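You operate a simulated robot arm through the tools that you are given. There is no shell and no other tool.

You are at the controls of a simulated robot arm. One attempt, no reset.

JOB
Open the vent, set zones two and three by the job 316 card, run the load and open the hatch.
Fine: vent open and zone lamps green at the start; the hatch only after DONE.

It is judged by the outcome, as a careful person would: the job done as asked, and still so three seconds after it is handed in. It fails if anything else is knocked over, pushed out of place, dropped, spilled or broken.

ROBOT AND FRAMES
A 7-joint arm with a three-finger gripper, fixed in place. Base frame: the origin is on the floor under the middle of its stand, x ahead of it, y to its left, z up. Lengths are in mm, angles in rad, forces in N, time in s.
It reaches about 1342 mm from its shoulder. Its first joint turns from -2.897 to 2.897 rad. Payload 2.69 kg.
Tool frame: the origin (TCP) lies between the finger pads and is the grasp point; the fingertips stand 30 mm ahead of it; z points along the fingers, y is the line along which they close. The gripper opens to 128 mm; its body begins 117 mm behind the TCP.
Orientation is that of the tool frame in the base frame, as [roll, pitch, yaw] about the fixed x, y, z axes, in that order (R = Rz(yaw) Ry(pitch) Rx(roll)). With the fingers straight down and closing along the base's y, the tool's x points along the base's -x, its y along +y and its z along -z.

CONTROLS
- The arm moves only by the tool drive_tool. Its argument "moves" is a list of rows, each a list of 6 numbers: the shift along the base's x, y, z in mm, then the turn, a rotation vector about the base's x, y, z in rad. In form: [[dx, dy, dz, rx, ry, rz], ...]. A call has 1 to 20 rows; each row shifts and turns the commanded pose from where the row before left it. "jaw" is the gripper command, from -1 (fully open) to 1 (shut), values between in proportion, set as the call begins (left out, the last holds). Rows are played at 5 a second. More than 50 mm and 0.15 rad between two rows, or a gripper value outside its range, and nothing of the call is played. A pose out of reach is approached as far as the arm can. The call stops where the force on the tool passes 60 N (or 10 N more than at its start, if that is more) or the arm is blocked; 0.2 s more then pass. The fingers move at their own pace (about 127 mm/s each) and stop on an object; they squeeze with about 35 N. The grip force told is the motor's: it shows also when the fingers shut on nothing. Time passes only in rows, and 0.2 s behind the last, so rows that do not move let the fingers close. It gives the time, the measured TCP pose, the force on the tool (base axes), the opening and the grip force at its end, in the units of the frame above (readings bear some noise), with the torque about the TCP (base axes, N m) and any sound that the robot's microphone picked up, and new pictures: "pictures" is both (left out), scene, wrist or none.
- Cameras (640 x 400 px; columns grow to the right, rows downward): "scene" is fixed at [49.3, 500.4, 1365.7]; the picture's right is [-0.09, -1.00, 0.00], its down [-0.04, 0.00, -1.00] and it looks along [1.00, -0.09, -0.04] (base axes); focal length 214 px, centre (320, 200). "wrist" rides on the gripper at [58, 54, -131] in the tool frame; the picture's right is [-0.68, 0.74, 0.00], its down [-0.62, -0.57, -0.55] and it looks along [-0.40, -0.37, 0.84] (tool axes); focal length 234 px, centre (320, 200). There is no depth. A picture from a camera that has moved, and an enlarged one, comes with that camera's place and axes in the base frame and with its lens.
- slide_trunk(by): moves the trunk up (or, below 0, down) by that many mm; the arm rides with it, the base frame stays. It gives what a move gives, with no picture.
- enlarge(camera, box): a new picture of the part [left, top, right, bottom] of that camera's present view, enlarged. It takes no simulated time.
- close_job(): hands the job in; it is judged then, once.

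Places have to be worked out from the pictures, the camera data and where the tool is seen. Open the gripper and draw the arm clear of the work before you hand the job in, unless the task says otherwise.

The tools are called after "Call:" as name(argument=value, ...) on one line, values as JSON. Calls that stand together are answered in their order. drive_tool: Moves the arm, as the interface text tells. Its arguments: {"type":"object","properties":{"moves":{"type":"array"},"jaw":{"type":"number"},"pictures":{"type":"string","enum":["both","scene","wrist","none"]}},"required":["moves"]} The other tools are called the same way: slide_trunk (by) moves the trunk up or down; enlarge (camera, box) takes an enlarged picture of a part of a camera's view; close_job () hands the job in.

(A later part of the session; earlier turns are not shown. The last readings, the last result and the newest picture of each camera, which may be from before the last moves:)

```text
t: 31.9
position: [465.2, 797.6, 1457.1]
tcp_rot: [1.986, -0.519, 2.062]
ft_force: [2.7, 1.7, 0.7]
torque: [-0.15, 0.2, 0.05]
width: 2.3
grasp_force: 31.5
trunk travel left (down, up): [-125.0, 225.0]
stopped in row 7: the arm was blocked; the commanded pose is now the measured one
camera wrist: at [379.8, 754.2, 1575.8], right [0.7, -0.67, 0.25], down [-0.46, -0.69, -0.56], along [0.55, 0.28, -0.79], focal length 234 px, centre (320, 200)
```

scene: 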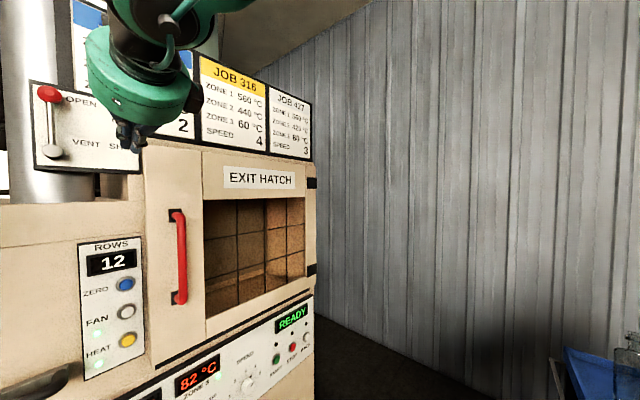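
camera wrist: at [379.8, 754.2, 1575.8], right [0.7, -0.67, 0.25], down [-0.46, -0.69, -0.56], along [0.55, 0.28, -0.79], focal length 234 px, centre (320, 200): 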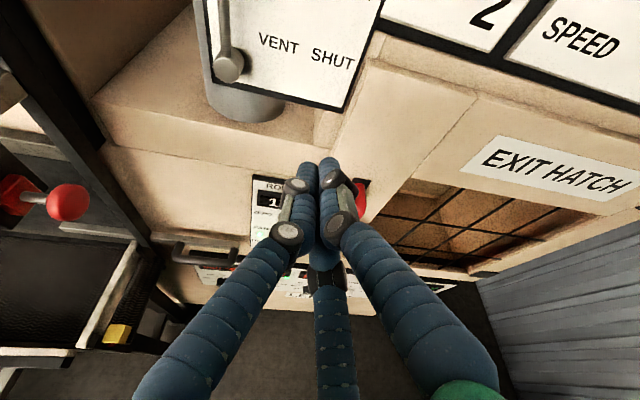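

The vent lever stays up at OPEN. The retreat ended "blocked" with the pose off, perhaps a joint end; I'll settle and read where it is.

Call:
drive_tool(moves=[[0, 0, 0, 0, 0, 0], [0, 0, 0, 0, 0, 0]], pictures="scene")

```text
t: 32.5
position: [462.1, 796.8, 1460.0]
tcp_rot: [1.982, -0.518, 2.063]
ft_force: [0.4, 0.8, -0.8]
torque: [0.04, 0.0, -0.03]
width: 2.4
grasp_force: 31.3
trunk travel left (down, up): [-125.0, 225.0]
```

scene: 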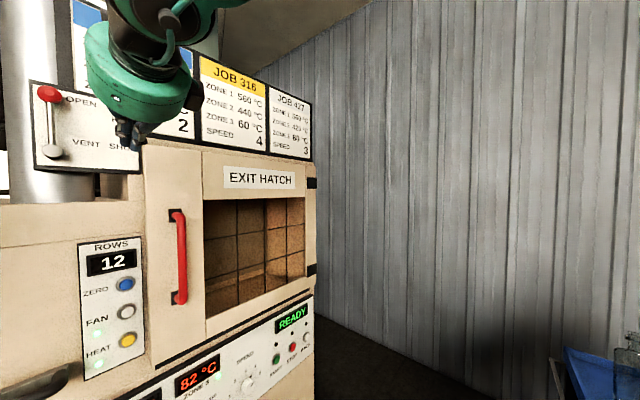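

Stable, and zone 3 is holding near 82 °C. I'll pitch the tool further down to ease the wrist, backing off a bit before descending.

Call:
drive_tool(moves=[[-5, -5, 0, -0.1, 0.1, 0.02], [-5, -5, 0, -0.1, 0.1, 0.02], [-10, -10, 0, -0.1, 0.1, 0.02], [-10, -10, 0, 0, 0, 0], [0, 0, 0, 0, 0, 0]], pictures="none")

Call:
slide_trunk(by=-125)

Call:
drive_tool(moves=[[0, 0, -30, 0, 0, 0], [0, 0, -40, 0, 0, 0], [0, 0, -40, 0, 0, 0], [0, 0, -40, 0, 0, 0], [0, 0, 0, 0, 0, 0]])

```text
t: 33.8
position: [430.0, 767.8, 1458.4]
tcp_rot: [2.429, -0.369, 1.926]
ft_force: [0.1, -0.1, 0.0]
torque: [-0.02, -0.05, 0.02]
width: 2.2
grasp_force: 31.4
trunk travel left (down, up): [-125.0, 225.0]
```

```text
t: 35.3
position: [430.4, 767.9, 1335.9]
tcp_rot: [2.427, -0.373, 1.927]
ft_force: [-0.1, 0.2, 0.5]
torque: [0.02, 0.03, 0.03]
width: 2.0
grasp_force: 31.6
trunk travel left (down, up): [0.0, 350.0]
```

```text
t: 36.5
position: [424.2, 767.0, 1193.5]
tcp_rot: [2.42, -0.379, 1.935]
ft_force: [-0.4, -0.3, -0.8]
torque: [-0.04, 0.0, -0.01]
width: 1.8
grasp_force: 31.1
trunk travel left (down, up): [0.0, 350.0]
camera wrist: at [380.3, 756.5, 1341.3], right [0.8, -0.56, 0.2], down [-0.53, -0.83, -0.19], along [0.27, 0.05, -0.96], focal length 234 px, centre (320, 200)
```

scene: 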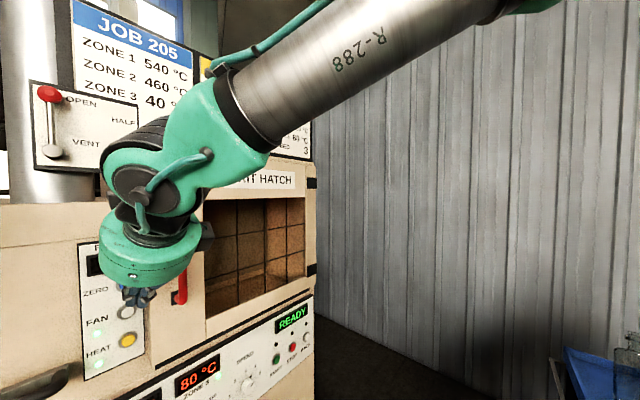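
wrist: 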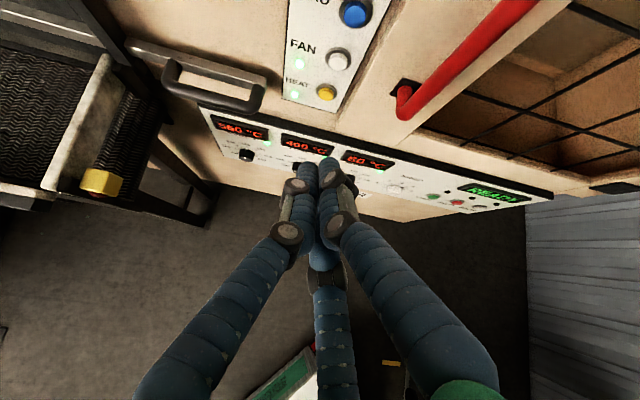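

Zone 3 reads 80 °C and steady, so its current setting is probably 80. I'll descend toward the control panel, staying back from the face, to read the dials.

Call:
drive_tool(moves=[[2, -12, -42, 0, 0, 0], [2, -12, -42, 0, 0, 0], [2, -12, -42, 0, 0, 0], [2, -12, -42, 0, 0, 0], [2, -12, -42, 0, 0, 0], [2, -12, -42, 0, 0, 0], [0, 0, 0, 0, 0, 0]])

```text
t: 38.1
position: [429.3, 694.3, 949.4]
tcp_rot: [2.411, -0.388, 1.945]
ft_force: [0.1, -0.7, -1.2]
torque: [0.01, 0.01, -0.02]
width: 2.3
grasp_force: 31.7
trunk travel left (down, up): [0.0, 350.0]
camera wrist: at [385.1, 681.0, 1096.8], right [0.81, -0.55, 0.2], down [-0.52, -0.83, -0.2], along [0.28, 0.06, -0.96], focal length 234 px, centre (320, 200)
```

scene: 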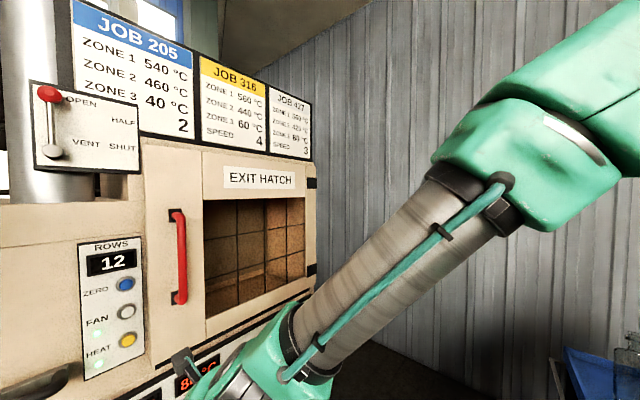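
wrist: 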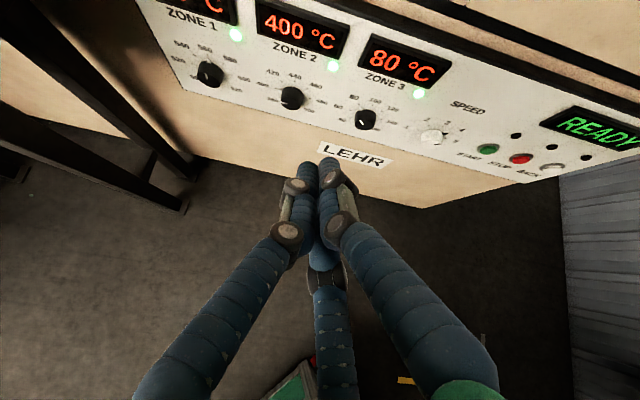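

All three lamps are green now at 560, 400 and 80, so I need zone 2 at 440 and zone 3 at 60. Zooming in on the dials.

Call:
enlarge(camera="wrist", box=[220, 40, 440, 160])

Call:
enlarge(camera="wrist", box=[400, 80, 640, 200])

Call:
enlarge(camera="wrist", box=[330, 80, 400, 140])

Call:
enlarge(camera="wrist", box=[250, 55, 340, 120])

```text
2.91 times, centred on (330, 100) of wrist
camera zoom: at [385.1, 681.0, 1096.8], right [0.81, -0.55, 0.2], down [-0.52, -0.83, -0.2], along [0.28, 0.06, -0.96], focal length 681 px, centre (291, 491)
```

zoom: 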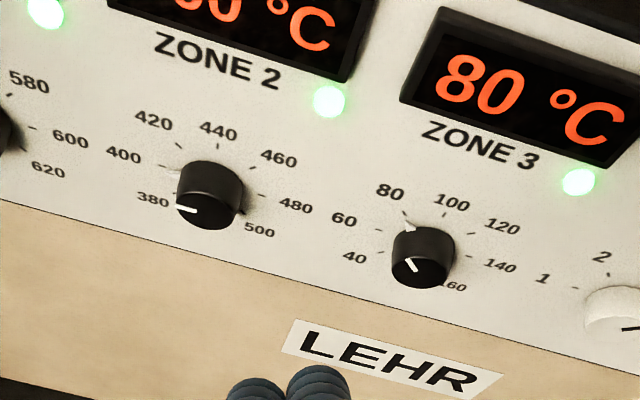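

```text
2.67 times, centred on (520, 140) of wrist
camera zoom: at [385.1, 681.0, 1096.8], right [0.81, -0.55, 0.2], down [-0.52, -0.83, -0.2], along [0.28, 0.06, -0.96], focal length 624 px, centre (-213, 360)
```

zoom: 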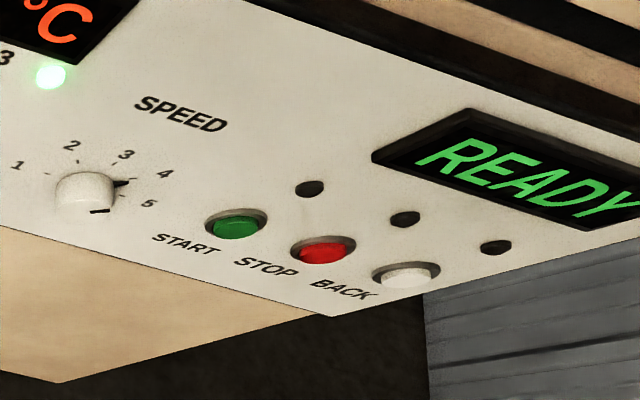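

```text
6.67 times, centred on (365, 110) of wrist
camera zoom: at [385.1, 681.0, 1096.8], right [0.81, -0.55, 0.2], down [-0.52, -0.83, -0.2], along [0.28, 0.06, -0.96], focal length 1561 px, centre (20, 800)
```

zoom: 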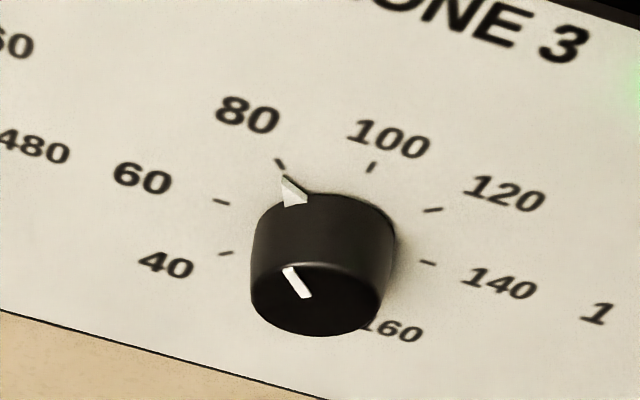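

```text
6.15 times, centred on (295, 88) of wrist
camera zoom: at [385.1, 681.0, 1096.8], right [0.81, -0.55, 0.2], down [-0.52, -0.83, -0.2], along [0.28, 0.06, -0.96], focal length 1441 px, centre (474, 892)
```

zoom: 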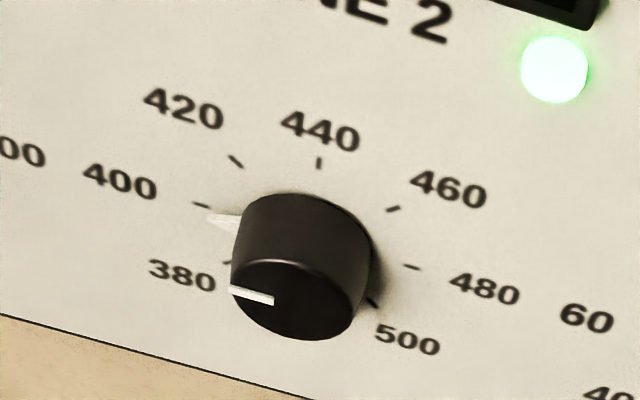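

Reading the dials: zone 2 points at 400 (440 is the top mark, two steps clockwise) and zone 3 at 80 (60 is one step anticlockwise); speed already points at 4. I'll move in front of the zone 3 knob with the fingers part open, staying about 100 mm off, to see how flat the tool can get down here.

Call:
drive_tool(moves=[[22.3, -2.1, -31.5, 0, 0, 0], [22.3, -2.1, -31.5, 0, 0, 0], [22.3, -2.1, -31.5, 0, 0, 0], [22.3, -2.1, -31.5, 0, 0, 0], [22.3, -2.1, -31.5, 0, 0, 0], [22.3, -2.1, -31.5, 0, 0, 0], [0, 0, 0, 0, 0, 0]], jaw=-0.2)

```text
t: 39.7
position: [564.0, 683.3, 762.7]
tcp_rot: [2.412, -0.388, 1.946]
ft_force: [-1.1, 0.5, 0.0]
torque: [-0.02, 0.01, 0.02]
width: 76.7
grasp_force: 0.0
trunk travel left (down, up): [0.0, 350.0]
camera wrist: at [520.4, 669.6, 908.9], right [0.81, -0.55, 0.2], down [-0.52, -0.83, -0.2], along [0.28, 0.06, -0.96], focal length 234 px, centre (320, 200)
```

scene: 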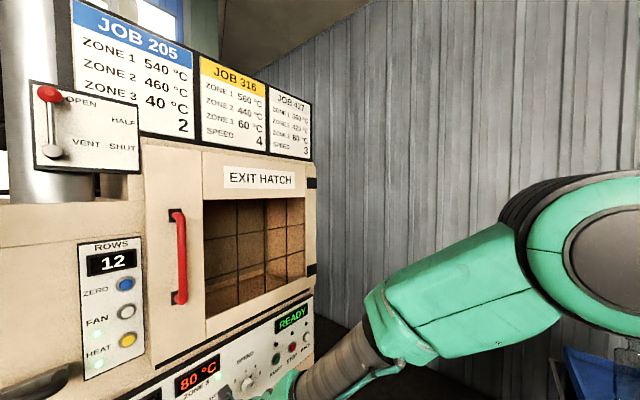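
wrist: 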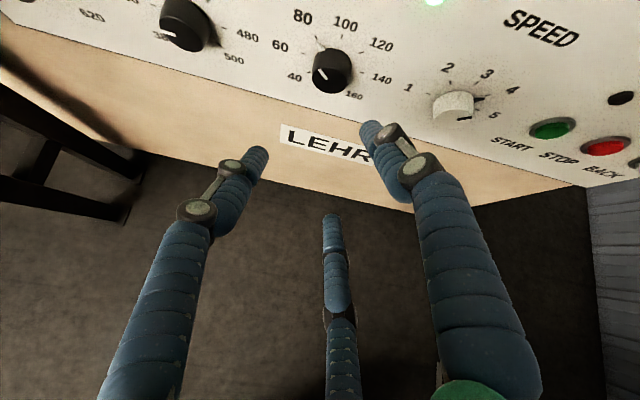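

Good view of the zone 3 knob. Now I'll test flattening the tool here in free space: pitch up in two small steps and watch for reach flags.

Call:
drive_tool(moves=[[0, 0, 0, 0.07, -0.07, 0], [0, 0, 0, 0.07, -0.07, 0], [0, 0, 0, 0.07, -0.07, 0], [0, 0, 0, 0, 0, 0]], pictures="wrist")

```text
t: 40.7
position: [564.3, 683.9, 761.7]
tcp_rot: [2.102, -0.489, 2.079]
ft_force: [-0.4, 0.5, -0.2]
torque: [0.03, -0.02, 0.01]
width: 76.8
grasp_force: 0.1
trunk travel left (down, up): [0.0, 350.0]
camera wrist: at [491.7, 642.5, 890.3], right [0.76, -0.6, 0.24], down [-0.45, -0.76, -0.47], along [0.47, 0.25, -0.85], focal length 234 px, centre (320, 200)
```

wrist: 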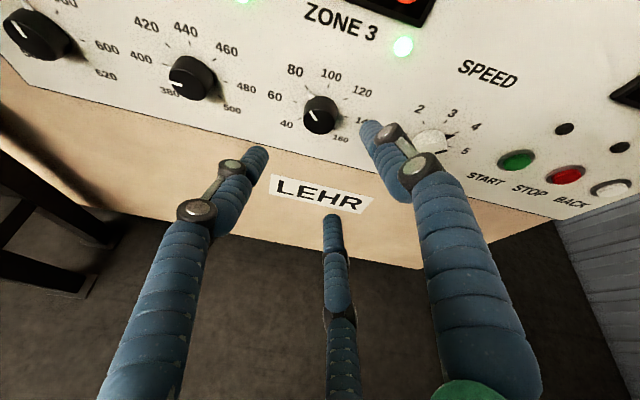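

No trouble, now pitched 26.5° down. I'll flatten further, watching for flags.

Call:
drive_tool(moves=[[0, 0, 0, 0.07, -0.07, 0], [0, 0, 0, 0.07, -0.07, 0], [0, 0, 0, 0, 0, 0]], pictures="none")

Call:
drive_tool(moves=[[0, 0, 0, 0.07, -0.07, 0], [0, 0, 0, 0.07, -0.07, 0], [0, 0, 0, 0, 0, 0]])

```text
t: 41.5
position: [564.8, 683.7, 762.3]
tcp_rot: [1.88, -0.533, 2.188]
ft_force: [0.4, -0.3, -0.4]
torque: [0.0, 0.0, -0.03]
width: 76.9
grasp_force: 0.1
trunk travel left (down, up): [0.0, 350.0]
```

```text
t: 42.3
position: [564.2, 684.4, 762.9]
tcp_rot: [1.649, -0.554, 2.306]
ft_force: [1.1, 0.2, 0.0]
torque: [0.0, 0.03, 0.03]
width: 76.8
grasp_force: 0.1
trunk travel left (down, up): [0.0, 350.0]
camera wrist: at [462.3, 612.6, 848.7], right [0.69, -0.67, 0.27], down [-0.27, -0.58, -0.77], along [0.67, 0.46, -0.58], focal length 234 px, centre (320, 200)
```

scene: 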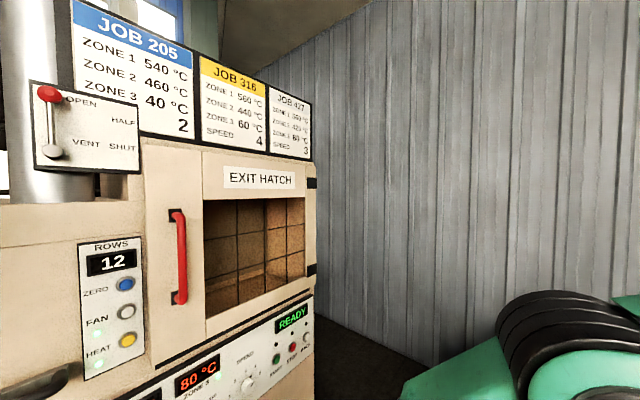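
wrist: 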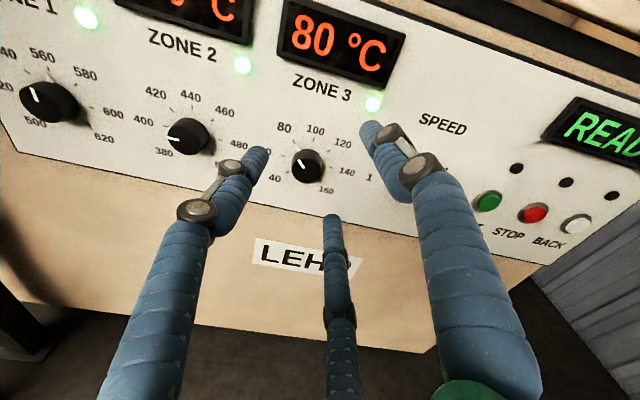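

Very good: the tool now points almost level (3.8° down) at the panel at this height. Zooming in to fix the knob positions from this view.

Call:
enlarge(camera="wrist", box=[120, 60, 400, 220])

Call:
enlarge(camera="wrist", box=[440, 80, 640, 260])

```text
2.29 times, centred on (260, 140) of wrist
camera zoom: at [462.3, 612.6, 848.7], right [0.69, -0.67, 0.27], down [-0.27, -0.58, -0.77], along [0.67, 0.46, -0.58], focal length 535 px, centre (457, 337)
```

zoom: 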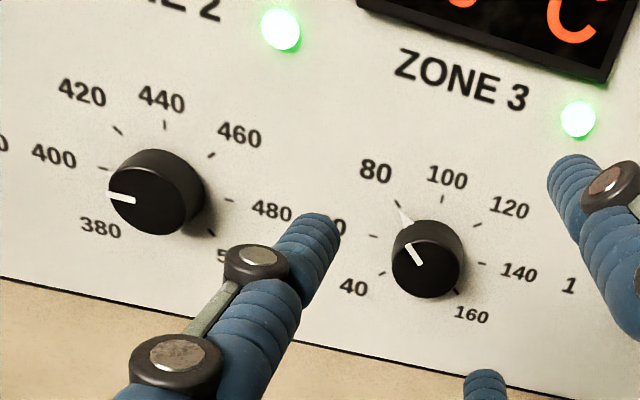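

```text
2.22 times, centred on (540, 170) of wrist
camera zoom: at [462.3, 612.6, 848.7], right [0.69, -0.67, 0.27], down [-0.27, -0.58, -0.77], along [0.67, 0.46, -0.58], focal length 520 px, centre (-169, 267)
```

zoom: 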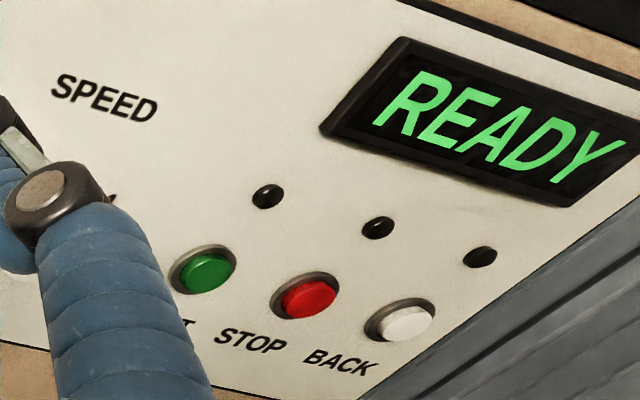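

From two views the zone 3 knob's front centre comes out near (680, 799, 684) (n≈1046, u≈−84.5), the panel near n≈1070, and the panel edge confirms exactly 45°. I'll line up the tool with the knob axis, levelling the last 4°, and stop with tips about 30 mm short.

Call:
drive_tool(moves=[[5, 5, -26, 0.0155, -0.0155, 0.004], [5, 5, -26, 0.0155, -0.0155, 0.004], [5, 5, -27, 0.0155, -0.0155, 0], [20, 20, 0, 0, 0, 0], [20, 20, 0, 0, 0, 0], [0, 0, 0, 0, 0, 0]])

```text
t: 43.7
position: [619.1, 739.8, 682.5]
tcp_rot: [1.573, -0.557, 2.355]
ft_force: [0.0, 0.0, 0.1]
torque: [-0.03, 0.0, 0.0]
width: 76.8
grasp_force: 0.0
trunk travel left (down, up): [0.0, 350.0]
camera wrist: at [514.1, 663.3, 761.4], right [0.68, -0.68, 0.27], down [-0.23, -0.55, -0.8], along [0.69, 0.49, -0.53], focal length 234 px, centre (320, 200)
```

scene: 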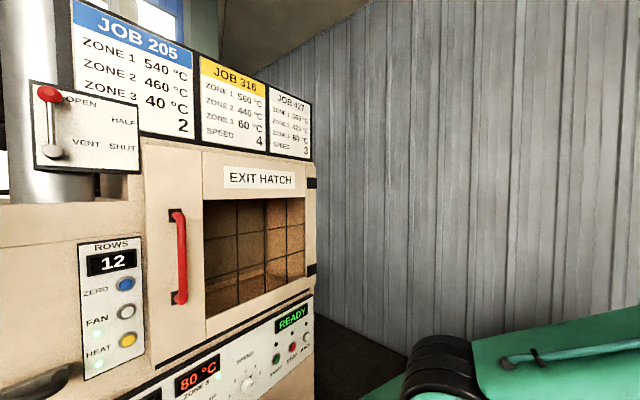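
wrist: 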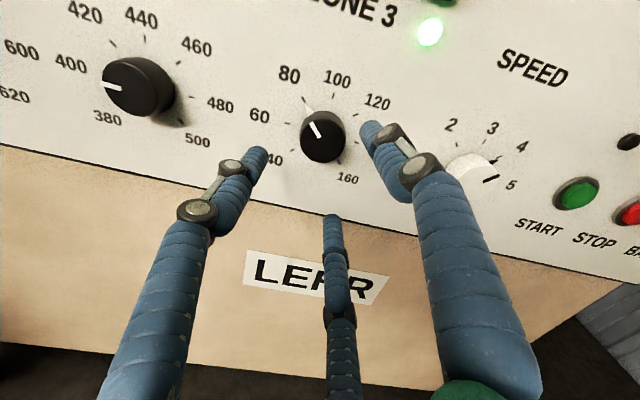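

The tool is level and square to the panel now. I'll zoom in on the zone 3 knob to check that the axis lines up before closing in.

Call:
enlarge(camera="wrist", box=[230, 50, 430, 210])

```text
2.50 times, centred on (330, 130) of wrist
camera zoom: at [514.1, 663.3, 761.4], right [0.68, -0.68, 0.27], down [-0.23, -0.55, -0.8], along [0.69, 0.49, -0.53], focal length 585 px, centre (295, 375)
```

zoom: 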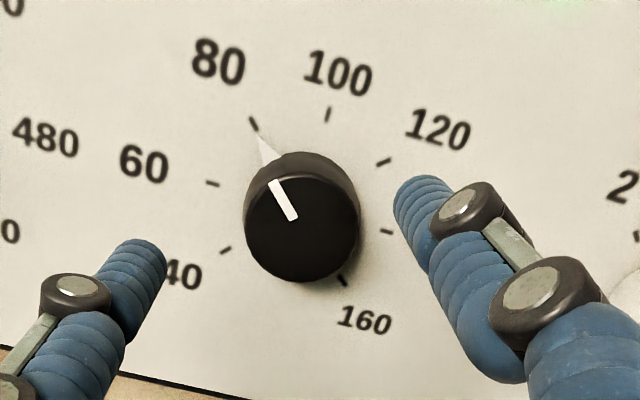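

The knob seems about 8–15 mm above the tool axis, but its depth is still uncertain (camera rounding). I'll make a pure translation, up 11 mm and in 20 mm, and use the parallax with the same orientation.

Call:
drive_tool(moves=[[0, 0, 11, 0, 0, 0], [14.1, 14.1, 0, 0, 0, 0], [0, 0, 0, 0, 0, 0]], pictures="none")

Call:
enlarge(camera="wrist", box=[230, 50, 430, 210])

```text
t: 44.5
position: [635.1, 752.7, 695.0]
tcp_rot: [1.575, -0.557, 2.356]
ft_force: [-0.5, -0.1, -0.2]
torque: [-0.03, 0.0, 0.0]
width: 76.8
grasp_force: 0.0
trunk travel left (down, up): [0.0, 350.0]
```

```text
2.50 times, centred on (330, 130) of wrist
camera zoom: at [528.9, 676.4, 773.6], right [0.68, -0.68, 0.27], down [-0.23, -0.55, -0.8], along [0.69, 0.49, -0.53], focal length 585 px, centre (295, 375)
```

zoom: 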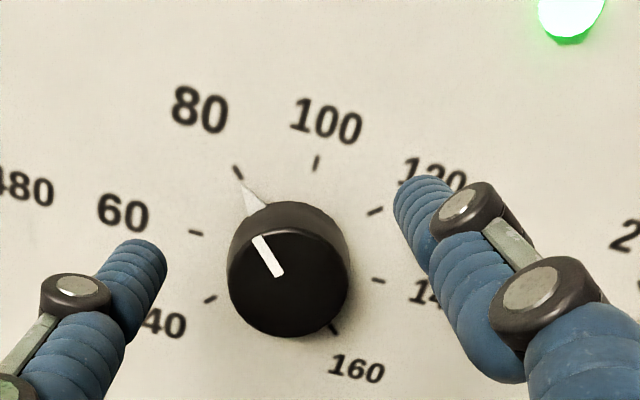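

With the parallax the knob front comes out at n≈1025, z≈696, u≈−85, about 39 mm across, and the panel is near n≈1050; dial steps look like 45°. The axis is aligned within 2 mm, so I'll advance with the fingers open around the knob, tips stopping about 7 mm off the panel.

Call:
drive_tool(moves=[[-1.4, 1.4, 1, 0, 0, 0], [7.5, 7.5, 0, 0, 0, 0], [7.5, 7.5, 0, 0, 0, 0], [7, 7, 0, 0, 0, 0], [0, 0, 0, 0, 0, 0]], pictures="wrist")

Call:
enlarge(camera="wrist", box=[220, 90, 420, 250])

```text
t: 45.7
position: [655.0, 776.6, 696.9]
tcp_rot: [1.575, -0.555, 2.353]
ft_force: [0.1, 0.2, 1.2]
torque: [-0.03, 0.0, -0.02]
width: 77.1
grasp_force: 0.0
trunk travel left (down, up): [0.0, 350.0]
camera wrist: at [549.4, 701.0, 773.7], right [0.68, -0.68, 0.27], down [-0.23, -0.55, -0.8], along [0.69, 0.49, -0.53], focal length 234 px, centre (320, 200)
```

wrist: 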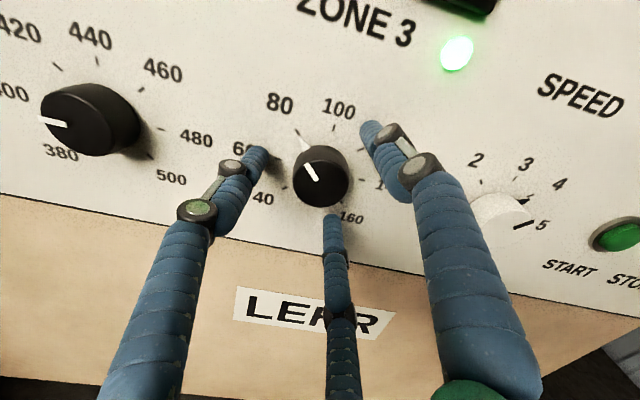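

```text
2.50 times, centred on (320, 170) of wrist
camera zoom: at [549.4, 701.0, 773.7], right [0.68, -0.68, 0.27], down [-0.23, -0.55, -0.8], along [0.69, 0.49, -0.53], focal length 585 px, centre (320, 275)
```

zoom: 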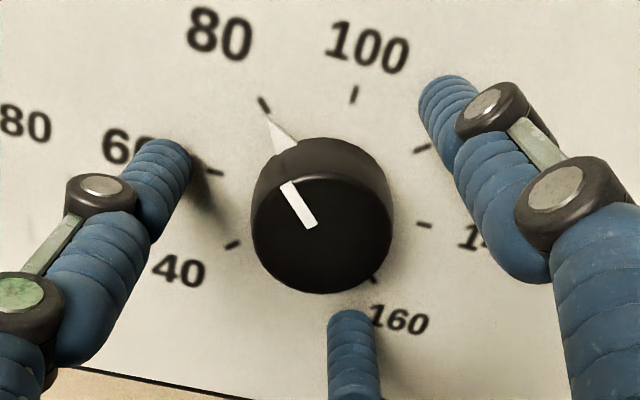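

The fingers surround the knob with the axis within about 2 mm. I'll close on it gently and check the grip.

Call:
drive_tool(moves=[[0, 0, 0, 0, 0, 0], [0, 0, 0, 0, 0, 0], [0, 0, 0, 0, 0, 0]], jaw=1, pictures="wrist")

Call:
enlarge(camera="wrist", box=[220, 60, 420, 220])

```text
t: 46.5
position: [656.2, 776.5, 695.8]
tcp_rot: [1.574, -0.556, 2.352]
ft_force: [8.9, -3.8, -3.1]
torque: [-0.08, 0.11, -0.3]
width: 40.3
grasp_force: 44.9
trunk travel left (down, up): [0.0, 350.0]
camera wrist: at [549.9, 700.4, 773.2], right [0.68, -0.68, 0.27], down [-0.23, -0.55, -0.8], along [0.69, 0.49, -0.53], focal length 234 px, centre (320, 200)
```

wrist: 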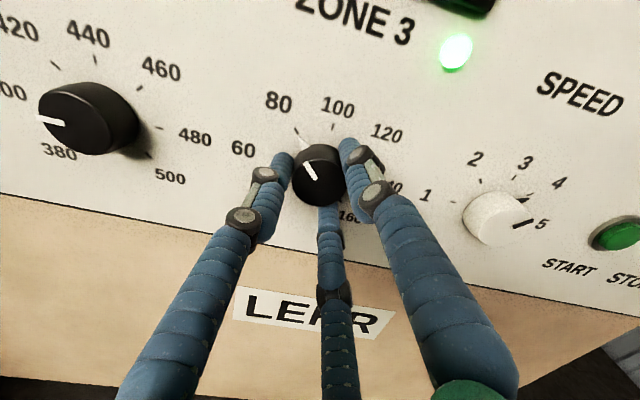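

```text
2.50 times, centred on (320, 140) of wrist
camera zoom: at [549.9, 700.4, 773.2], right [0.68, -0.68, 0.27], down [-0.23, -0.55, -0.8], along [0.69, 0.49, -0.53], focal length 585 px, centre (320, 350)
```

zoom: 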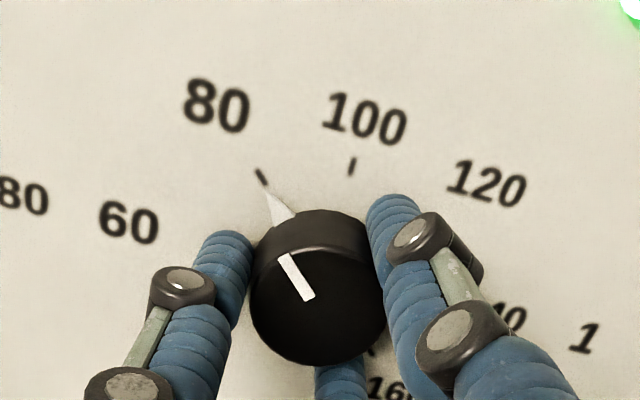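

A firm grip on the 40 mm knob with only about 10 N of side load. I'll turn anticlockwise (negative about the approach axis) half of the 45° step and look.

Call:
drive_tool(moves=[[0.7, -0.7, 0, -0.0926, -0.0926, 0], [0, 0, 0, -0.0926, -0.0926, 0], [0, 0, 0, -0.0926, -0.0926, 0], [0, 0, 0, 0, 0, 0]], pictures="wrist")

Call:
enlarge(camera="wrist", box=[220, 60, 420, 220])

```text
t: 47.5
position: [655.9, 776.1, 695.1]
tcp_rot: [1.572, -0.164, 2.355]
ft_force: [1.5, -7.2, -2.5]
torque: [-0.06, 0.03, -0.13]
width: 40.2
grasp_force: 45.5
trunk travel left (down, up): [0.0, 350.0]
camera wrist: at [530.2, 720.0, 759.1], right [0.56, -0.56, 0.62], down [-0.02, -0.75, -0.66], along [0.83, 0.35, -0.43], focal length 234 px, centre (320, 200)
```

wrist: 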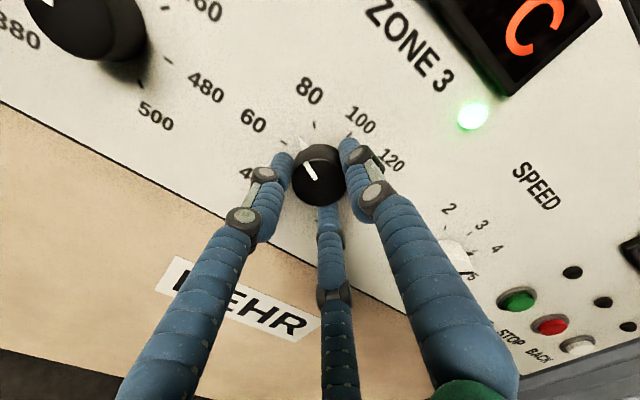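

```text
2.50 times, centred on (320, 140) of wrist
camera zoom: at [530.2, 720.0, 759.1], right [0.56, -0.56, 0.62], down [-0.02, -0.75, -0.66], along [0.83, 0.35, -0.43], focal length 585 px, centre (320, 350)
```

zoom: 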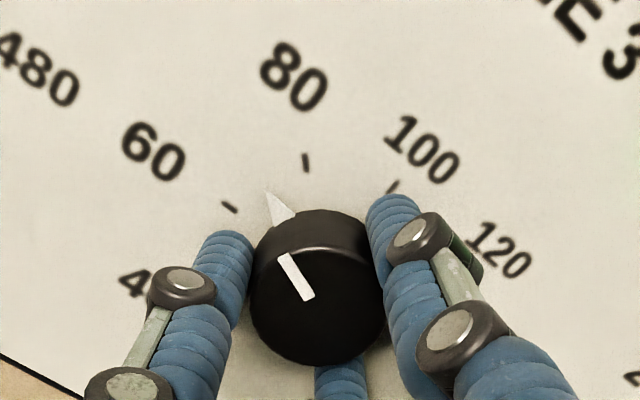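

The knob turns with the tool without slipping; the pointer is halfway between 80 and 60. Turning the rest.

Call:
drive_tool(moves=[[0, 0, 0, -0.0926, -0.0926, 0], [0, 0, 0, -0.0926, -0.0926, 0], [0, 0, 0, -0.0926, -0.0926, 0], [0, 0, 0, 0, 0, 0]], pictures="both")

Call:
enlarge(camera="wrist", box=[220, 60, 420, 220])

```text
t: 48.5
position: [656.5, 776.1, 696.0]
tcp_rot: [1.572, 0.231, 2.356]
ft_force: [4.4, -1.4, -3.1]
torque: [0.01, -0.01, -0.06]
width: 40.3
grasp_force: 45.0
trunk travel left (down, up): [0.0, 350.0]
camera wrist: at [515.9, 734.1, 735.4], right [0.35, -0.35, 0.87], down [0.13, -0.9, -0.41], along [0.93, 0.25, -0.27], focal length 234 px, centre (320, 200)
```

scene: 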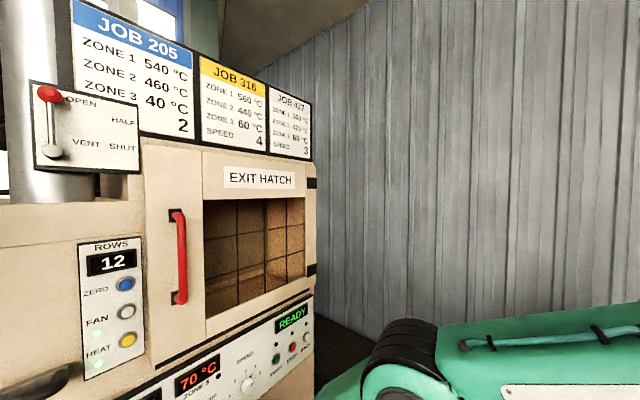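
wrist: 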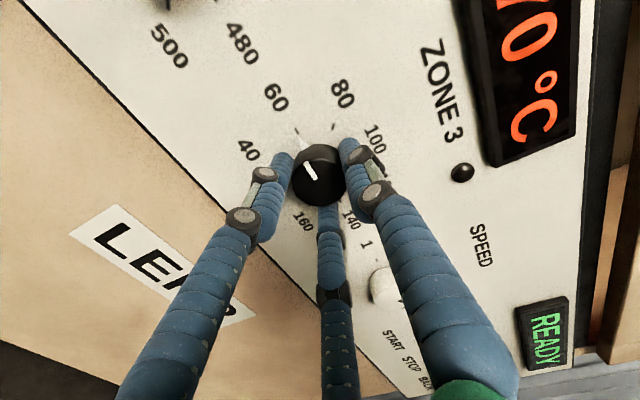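

```text
2.50 times, centred on (320, 140) of wrist
camera zoom: at [515.9, 734.1, 735.4], right [0.35, -0.35, 0.87], down [0.13, -0.9, -0.41], along [0.93, 0.25, -0.27], focal length 585 px, centre (320, 350)
```

zoom: 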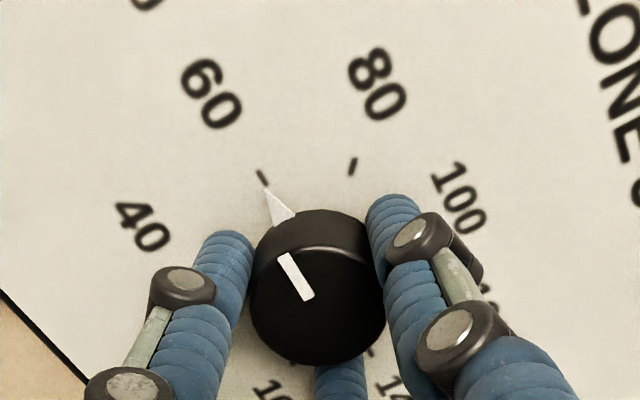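

The pointer sits on 60 just as it sat on 80 before, and the display is falling (70 °C). I'll hold still a moment to see it settle.

Call:
drive_tool(moves=[[0, 0, 0, 0, 0, 0], [0, 0, 0, 0, 0, 0], [0, 0, 0, 0, 0, 0], [0, 0, 0, 0, 0, 0], [0, 0, 0, 0, 0, 0], [0, 0, 0, 0, 0, 0], [0, 0, 0, 0, 0, 0], [0, 0, 0, 0, 0, 0], [0, 0, 0, 0, 0, 0], [0, 0, 0, 0, 0, 0]], pictures="wrist")

```text
t: 50.7
position: [656.3, 777.3, 695.5]
tcp_rot: [1.573, 0.229, 2.354]
ft_force: [1.2, 4.8, 0.0]
torque: [-0.02, 0.0, 0.05]
width: 40.1
grasp_force: 45.1
trunk travel left (down, up): [0.0, 350.0]
camera wrist: at [515.9, 734.1, 735.6], right [0.35, -0.35, 0.87], down [0.13, -0.9, -0.41], along [0.93, 0.25, -0.27], focal length 234 px, centre (320, 200)
```

wrist: 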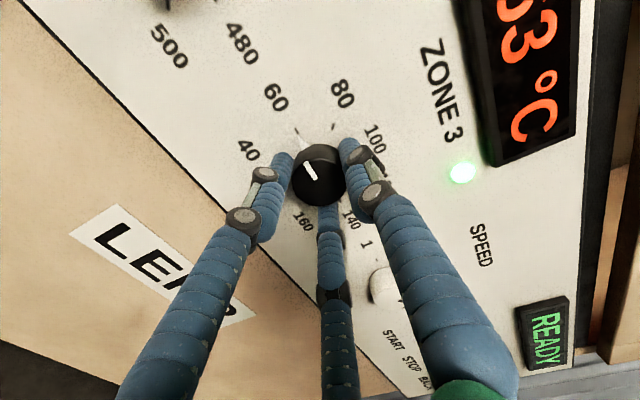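

Zone 3 reads 63 °C with its lamp green, converging on 60. I'll release and back straight off.

Call:
drive_tool(moves=[[0, 0, 0, 0, 0, 0], [0, 0, 0, 0, 0, 0], [-7, -7, 0, 0, 0, 0], [-14, -14, 0, 0, 0, 0], [-20, -20, 0, 0, 0, 0], [-20, -20, 0, 0, 0, 0], [0, 0, 0, 0, 0, 0]], jaw=-0.2)

Call:
enlarge(camera="wrist", box=[200, 0, 520, 200])

```text
t: 52.3
position: [592.5, 718.7, 695.5]
tcp_rot: [1.573, 0.229, 2.355]
ft_force: [-0.2, -0.2, -0.5]
torque: [-0.03, 0.01, -0.02]
width: 77.0
grasp_force: 0.0
trunk travel left (down, up): [0.0, 350.0]
camera wrist: at [453.0, 676.0, 736.2], right [0.35, -0.35, 0.87], down [0.13, -0.9, -0.41], along [0.93, 0.25, -0.27], focal length 234 px, centre (320, 200)
```

scene: 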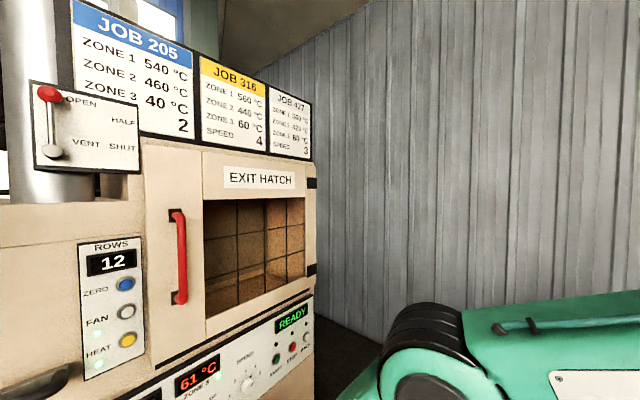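
wrist: 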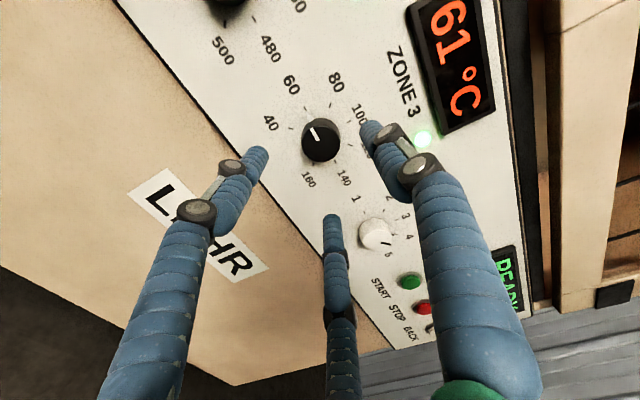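

```text
2.00 times, centred on (360, 100) of wrist
camera zoom: at [453.0, 676.0, 736.2], right [0.35, -0.35, 0.87], down [0.13, -0.9, -0.41], along [0.93, 0.25, -0.27], focal length 468 px, centre (240, 400)
```

zoom: 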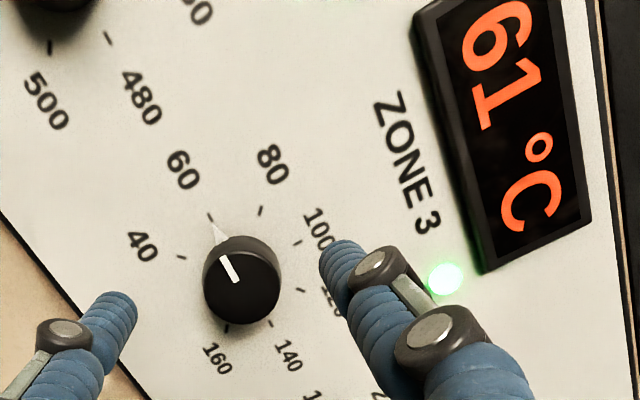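

Zone 3 is at 61 °C and green. Next I move 150 mm left to the zone 2 knob, rolling back a further 45° so I'll have room for the 90° clockwise turn.

Call:
drive_tool(moves=[[-17.7, 17.7, 0, -0.0926, -0.0926, 0], [-17.7, 17.7, 0, -0.0926, -0.0926, 0], [-17.7, 17.7, 0, -0.0926, -0.0926, 0], [-17.7, 17.7, 0, -0.0926, -0.0926, 0], [-17.7, 17.7, 0, -0.0926, -0.0926, 0], [-17.7, 17.7, 0, -0.0926, -0.0926, 0], [0, 0, 0, 0, 0, 0]])

```text
t: 53.9
position: [489.9, 820.5, 694.7]
tcp_rot: [1.57, 1.016, 2.354]
ft_force: [0.4, 0.1, -0.6]
torque: [0.0, -0.02, 0.0]
width: 76.6
grasp_force: 0.1
trunk travel left (down, up): [0.0, 350.0]
camera wrist: at [344.7, 783.7, 675.0], right [-0.19, 0.19, 0.96], down [0.18, -0.96, 0.23], along [0.96, 0.22, 0.15], focal length 234 px, centre (320, 200)
```

scene: 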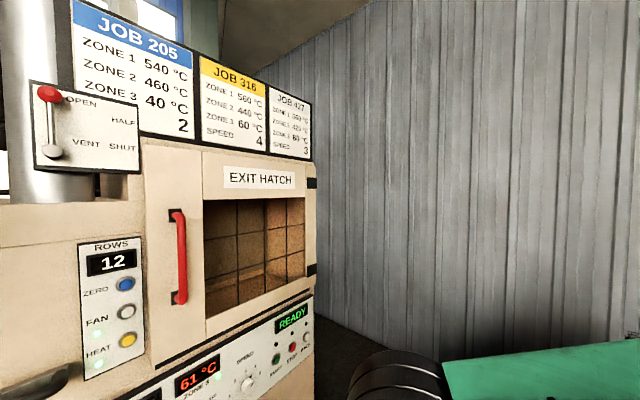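
wrist: 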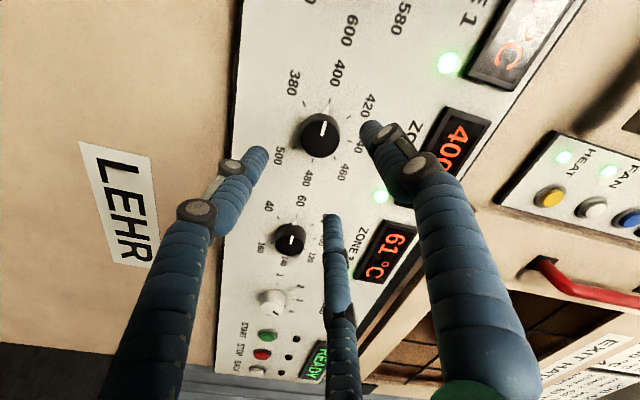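

Reached without flags. I'll zoom in to check alignment with the zone 2 knob.

Call:
enlarge(camera="wrist", box=[220, 60, 420, 220])

```text
2.50 times, centred on (320, 140) of wrist
camera zoom: at [344.7, 783.7, 675.0], right [-0.19, 0.19, 0.96], down [0.18, -0.96, 0.23], along [0.96, 0.22, 0.15], focal length 585 px, centre (320, 350)
```

zoom: 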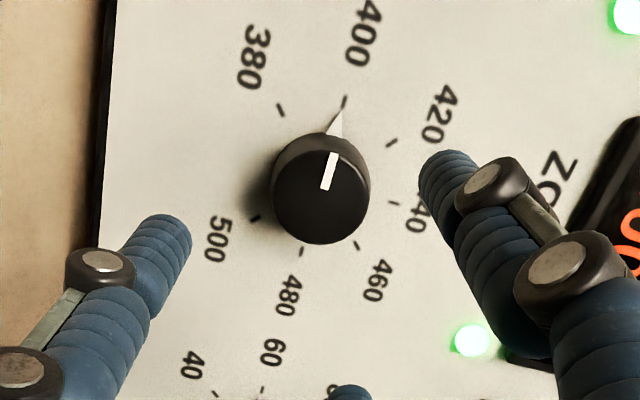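

Nearly aligned (a few mm to the left at most). I'll go in to about 44 mm from the knob front and check again.

Call:
drive_tool(moves=[[-2.1, 2.1, 1.3, 0, 0, 0], [13, 13, 0, 0, 0, 0], [13, 13, 0, 0, 0, 0], [13, 13, 0, 0, 0, 0], [0, 0, 0, 0, 0, 0]], pictures="none")

Call:
enlarge(camera="wrist", box=[220, 60, 420, 220])

```text
t: 55.1
position: [525.3, 860.9, 698.9]
tcp_rot: [1.573, 1.016, 2.355]
ft_force: [-0.1, 0.7, 0.5]
torque: [0.0, 0.0, -0.01]
width: 76.5
grasp_force: 0.1
trunk travel left (down, up): [0.0, 350.0]
```

```text
2.50 times, centred on (320, 140) of wrist
camera zoom: at [379.5, 824.6, 678.4], right [-0.19, 0.19, 0.96], down [0.18, -0.96, 0.23], along [0.97, 0.22, 0.15], focal length 585 px, centre (320, 350)
```

zoom: 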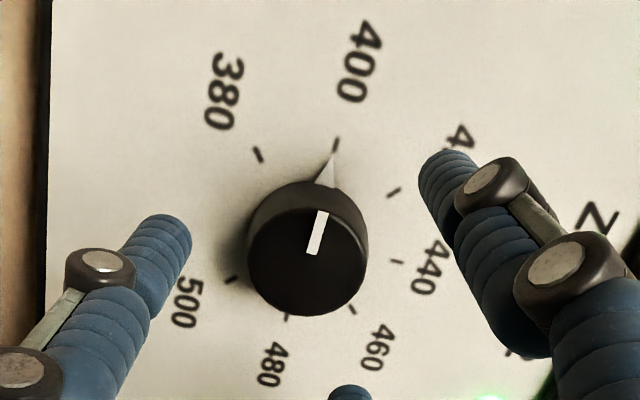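

Aligned except 3–4 mm too high. I'll correct that and advance around the knob to the same depth as before.

Call:
drive_tool(moves=[[0, 0, -3.3, 0, 0, 0], [7.5, 7.5, 0, 0, 0, 0], [7.5, 7.5, 0, 0, 0, 0], [7.5, 7.5, 0, 0, 0, 0], [0, 0, 0, 0, 0, 0]], pictures="none")

Call:
enlarge(camera="wrist", box=[220, 60, 420, 220])

```text
t: 56.3
position: [547.7, 883.2, 692.1]
tcp_rot: [1.568, 1.014, 2.353]
ft_force: [0.0, -1.1, -0.3]
torque: [0.02, -0.02, -0.03]
width: 76.6
grasp_force: 0.0
trunk travel left (down, up): [0.0, 350.0]
```

```text
2.50 times, centred on (320, 140) of wrist
camera zoom: at [403.0, 846.6, 672.3], right [-0.19, 0.19, 0.96], down [0.18, -0.96, 0.23], along [0.97, 0.22, 0.15], focal length 585 px, centre (320, 350)
```

zoom: 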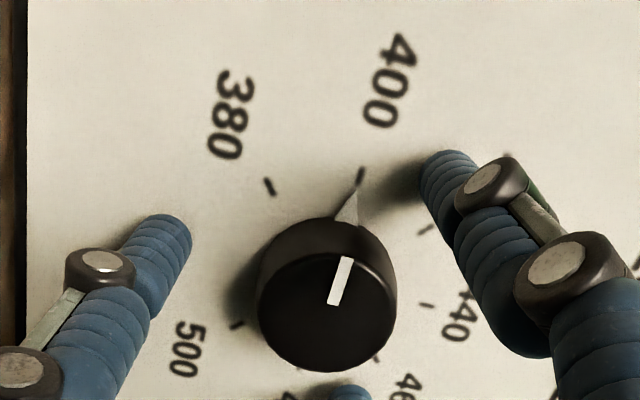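

Now 2 mm low; I'll nudge up 2 mm and close on the zone 2 knob.

Call:
drive_tool(moves=[[0, 0, 2, 0, 0, 0], [0, 0, 0, 0, 0, 0]], pictures="none")

Call:
drive_tool(moves=[[0, 0, 0, 0, 0, 0], [0, 0, 0, 0, 0, 0], [0, 0, 0, 0, 0, 0]], jaw=1, pictures="wrist")

Call:
enlarge(camera="wrist", box=[220, 60, 420, 220])

```text
t: 56.9
position: [547.0, 883.5, 693.5]
tcp_rot: [1.571, 1.016, 2.354]
ft_force: [0.4, 0.0, -0.5]
torque: [-0.01, -0.02, 0.01]
width: 76.5
grasp_force: 0.1
trunk travel left (down, up): [0.0, 350.0]
```

```text
t: 57.7
position: [548.8, 883.0, 694.7]
tcp_rot: [1.568, 1.013, 2.35]
ft_force: [13.8, -16.9, 2.6]
torque: [0.13, -0.16, -0.81]
width: 40.2
grasp_force: 45.0
trunk travel left (down, up): [0.0, 350.0]
camera wrist: at [404.0, 845.6, 674.9], right [-0.19, 0.19, 0.96], down [0.18, -0.96, 0.22], along [0.97, 0.21, 0.15], focal length 234 px, centre (320, 200)
```

wrist: 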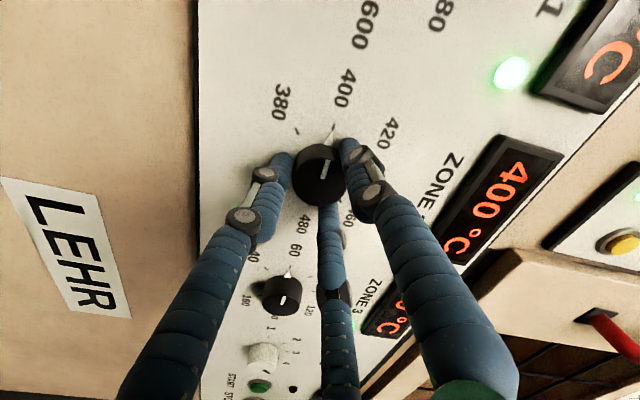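

```text
2.50 times, centred on (320, 140) of wrist
camera zoom: at [404.0, 845.6, 674.9], right [-0.19, 0.19, 0.96], down [0.18, -0.96, 0.22], along [0.97, 0.21, 0.15], focal length 585 px, centre (320, 350)
```

zoom: 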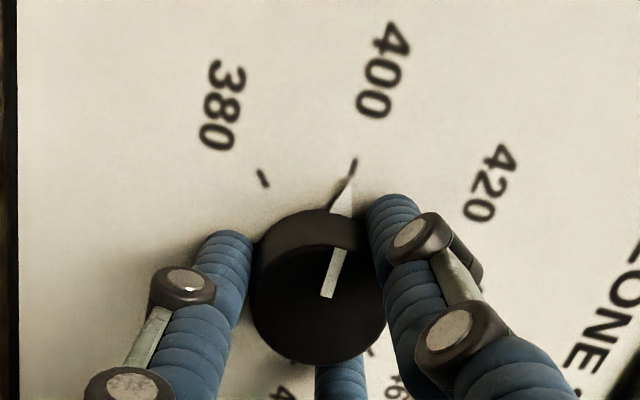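

Gripped, with about 22 N of side load toward +u. I'll shift 1.5 mm that way and start the clockwise turn, the first 45°.

Call:
drive_tool(moves=[[1.1, -1.1, 0, 0, 0, 0], [0, 0, 0, 0.0926, 0.0926, 0], [0, 0, 0, 0.0926, 0.0926, 0], [0, 0, 0, 0.0926, 0.0926, 0], [0, 0, 0, 0.0926, 0.0926, 0], [0, 0, 0, 0.0926, 0.0926, 0], [0, 0, 0, 0.0926, 0.0926, 0], [0, 0, 0, 0, 0, 0]], pictures="wrist")

Call:
enlarge(camera="wrist", box=[220, 60, 420, 220])

```text
t: 59.5
position: [549.9, 882.5, 695.0]
tcp_rot: [1.573, 0.228, 2.354]
ft_force: [16.2, -10.9, -5.3]
torque: [-0.22, 0.19, -0.59]
width: 40.1
grasp_force: 45.7
trunk travel left (down, up): [0.0, 350.0]
camera wrist: at [409.3, 840.2, 735.7], right [0.35, -0.35, 0.87], down [0.12, -0.9, -0.41], along [0.93, 0.25, -0.27], focal length 234 px, centre (320, 200)
```

wrist: 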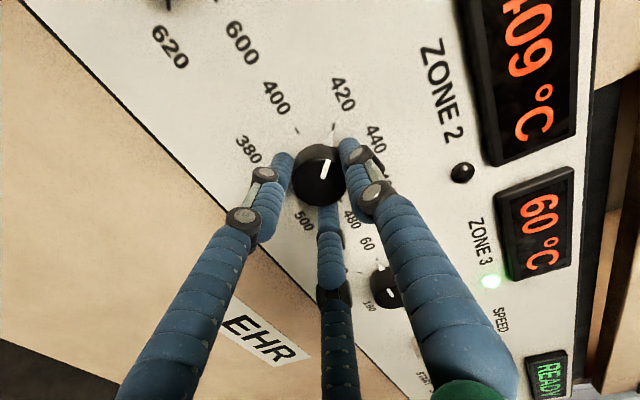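

```text
2.50 times, centred on (320, 140) of wrist
camera zoom: at [409.3, 840.2, 735.7], right [0.35, -0.35, 0.87], down [0.12, -0.9, -0.41], along [0.93, 0.25, -0.27], focal length 585 px, centre (320, 350)
```

zoom: 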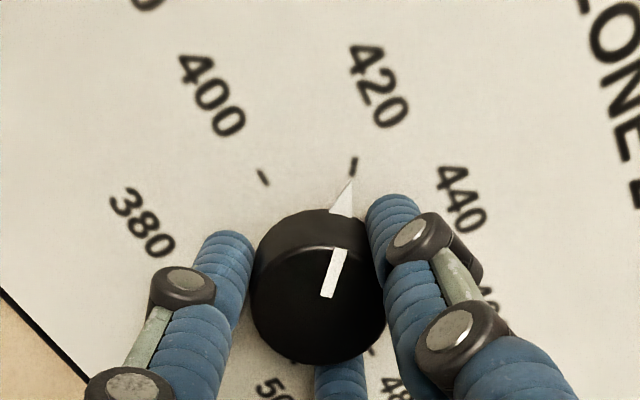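

The pointer is on 420 and zone 3 reads a steady 60 °C with its lamp green. Another 45° clockwise to reach 440.

Call:
drive_tool(moves=[[0.8, -0.8, 0, 0.0926, 0.0926, 0], [0, 0, 0, 0.0926, 0.0926, 0], [0, 0, 0, 0.0926, 0.0926, 0], [0, 0, 0, 0.0926, 0.0926, 0], [0, 0, 0, 0.0926, 0.0926, 0], [0, 0, 0, 0.0926, 0.0926, 0], [0, 0, 0, 0, 0, 0]], pictures="wrist")

Call:
enlarge(camera="wrist", box=[220, 60, 420, 220])

```text
t: 61.1
position: [549.5, 881.8, 694.8]
tcp_rot: [1.573, -0.558, 2.353]
ft_force: [0.4, -21.7, -7.0]
torque: [-0.15, 0.11, -0.5]
width: 40.1
grasp_force: 45.9
trunk travel left (down, up): [0.0, 350.0]
camera wrist: at [443.3, 806.2, 773.2], right [0.68, -0.68, 0.27], down [-0.23, -0.55, -0.8], along [0.69, 0.49, -0.53], focal length 234 px, centre (320, 200)
```

wrist: 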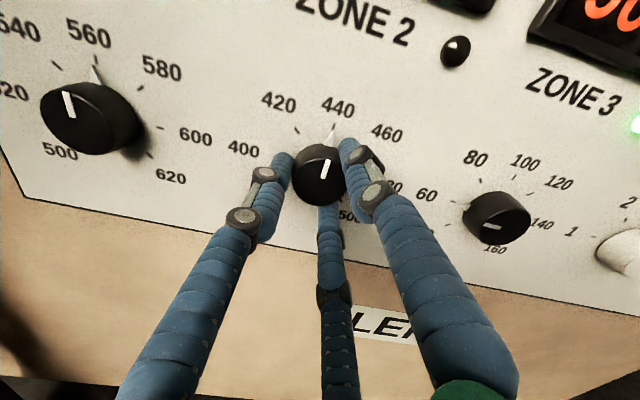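

```text
2.50 times, centred on (320, 140) of wrist
camera zoom: at [443.3, 806.2, 773.2], right [0.68, -0.68, 0.27], down [-0.23, -0.55, -0.8], along [0.69, 0.49, -0.53], focal length 585 px, centre (320, 350)
```

zoom: 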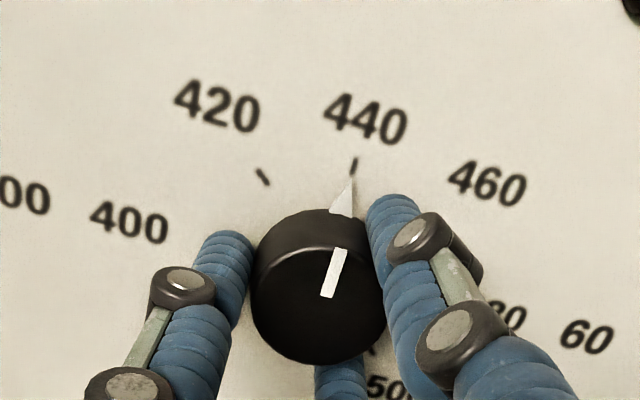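

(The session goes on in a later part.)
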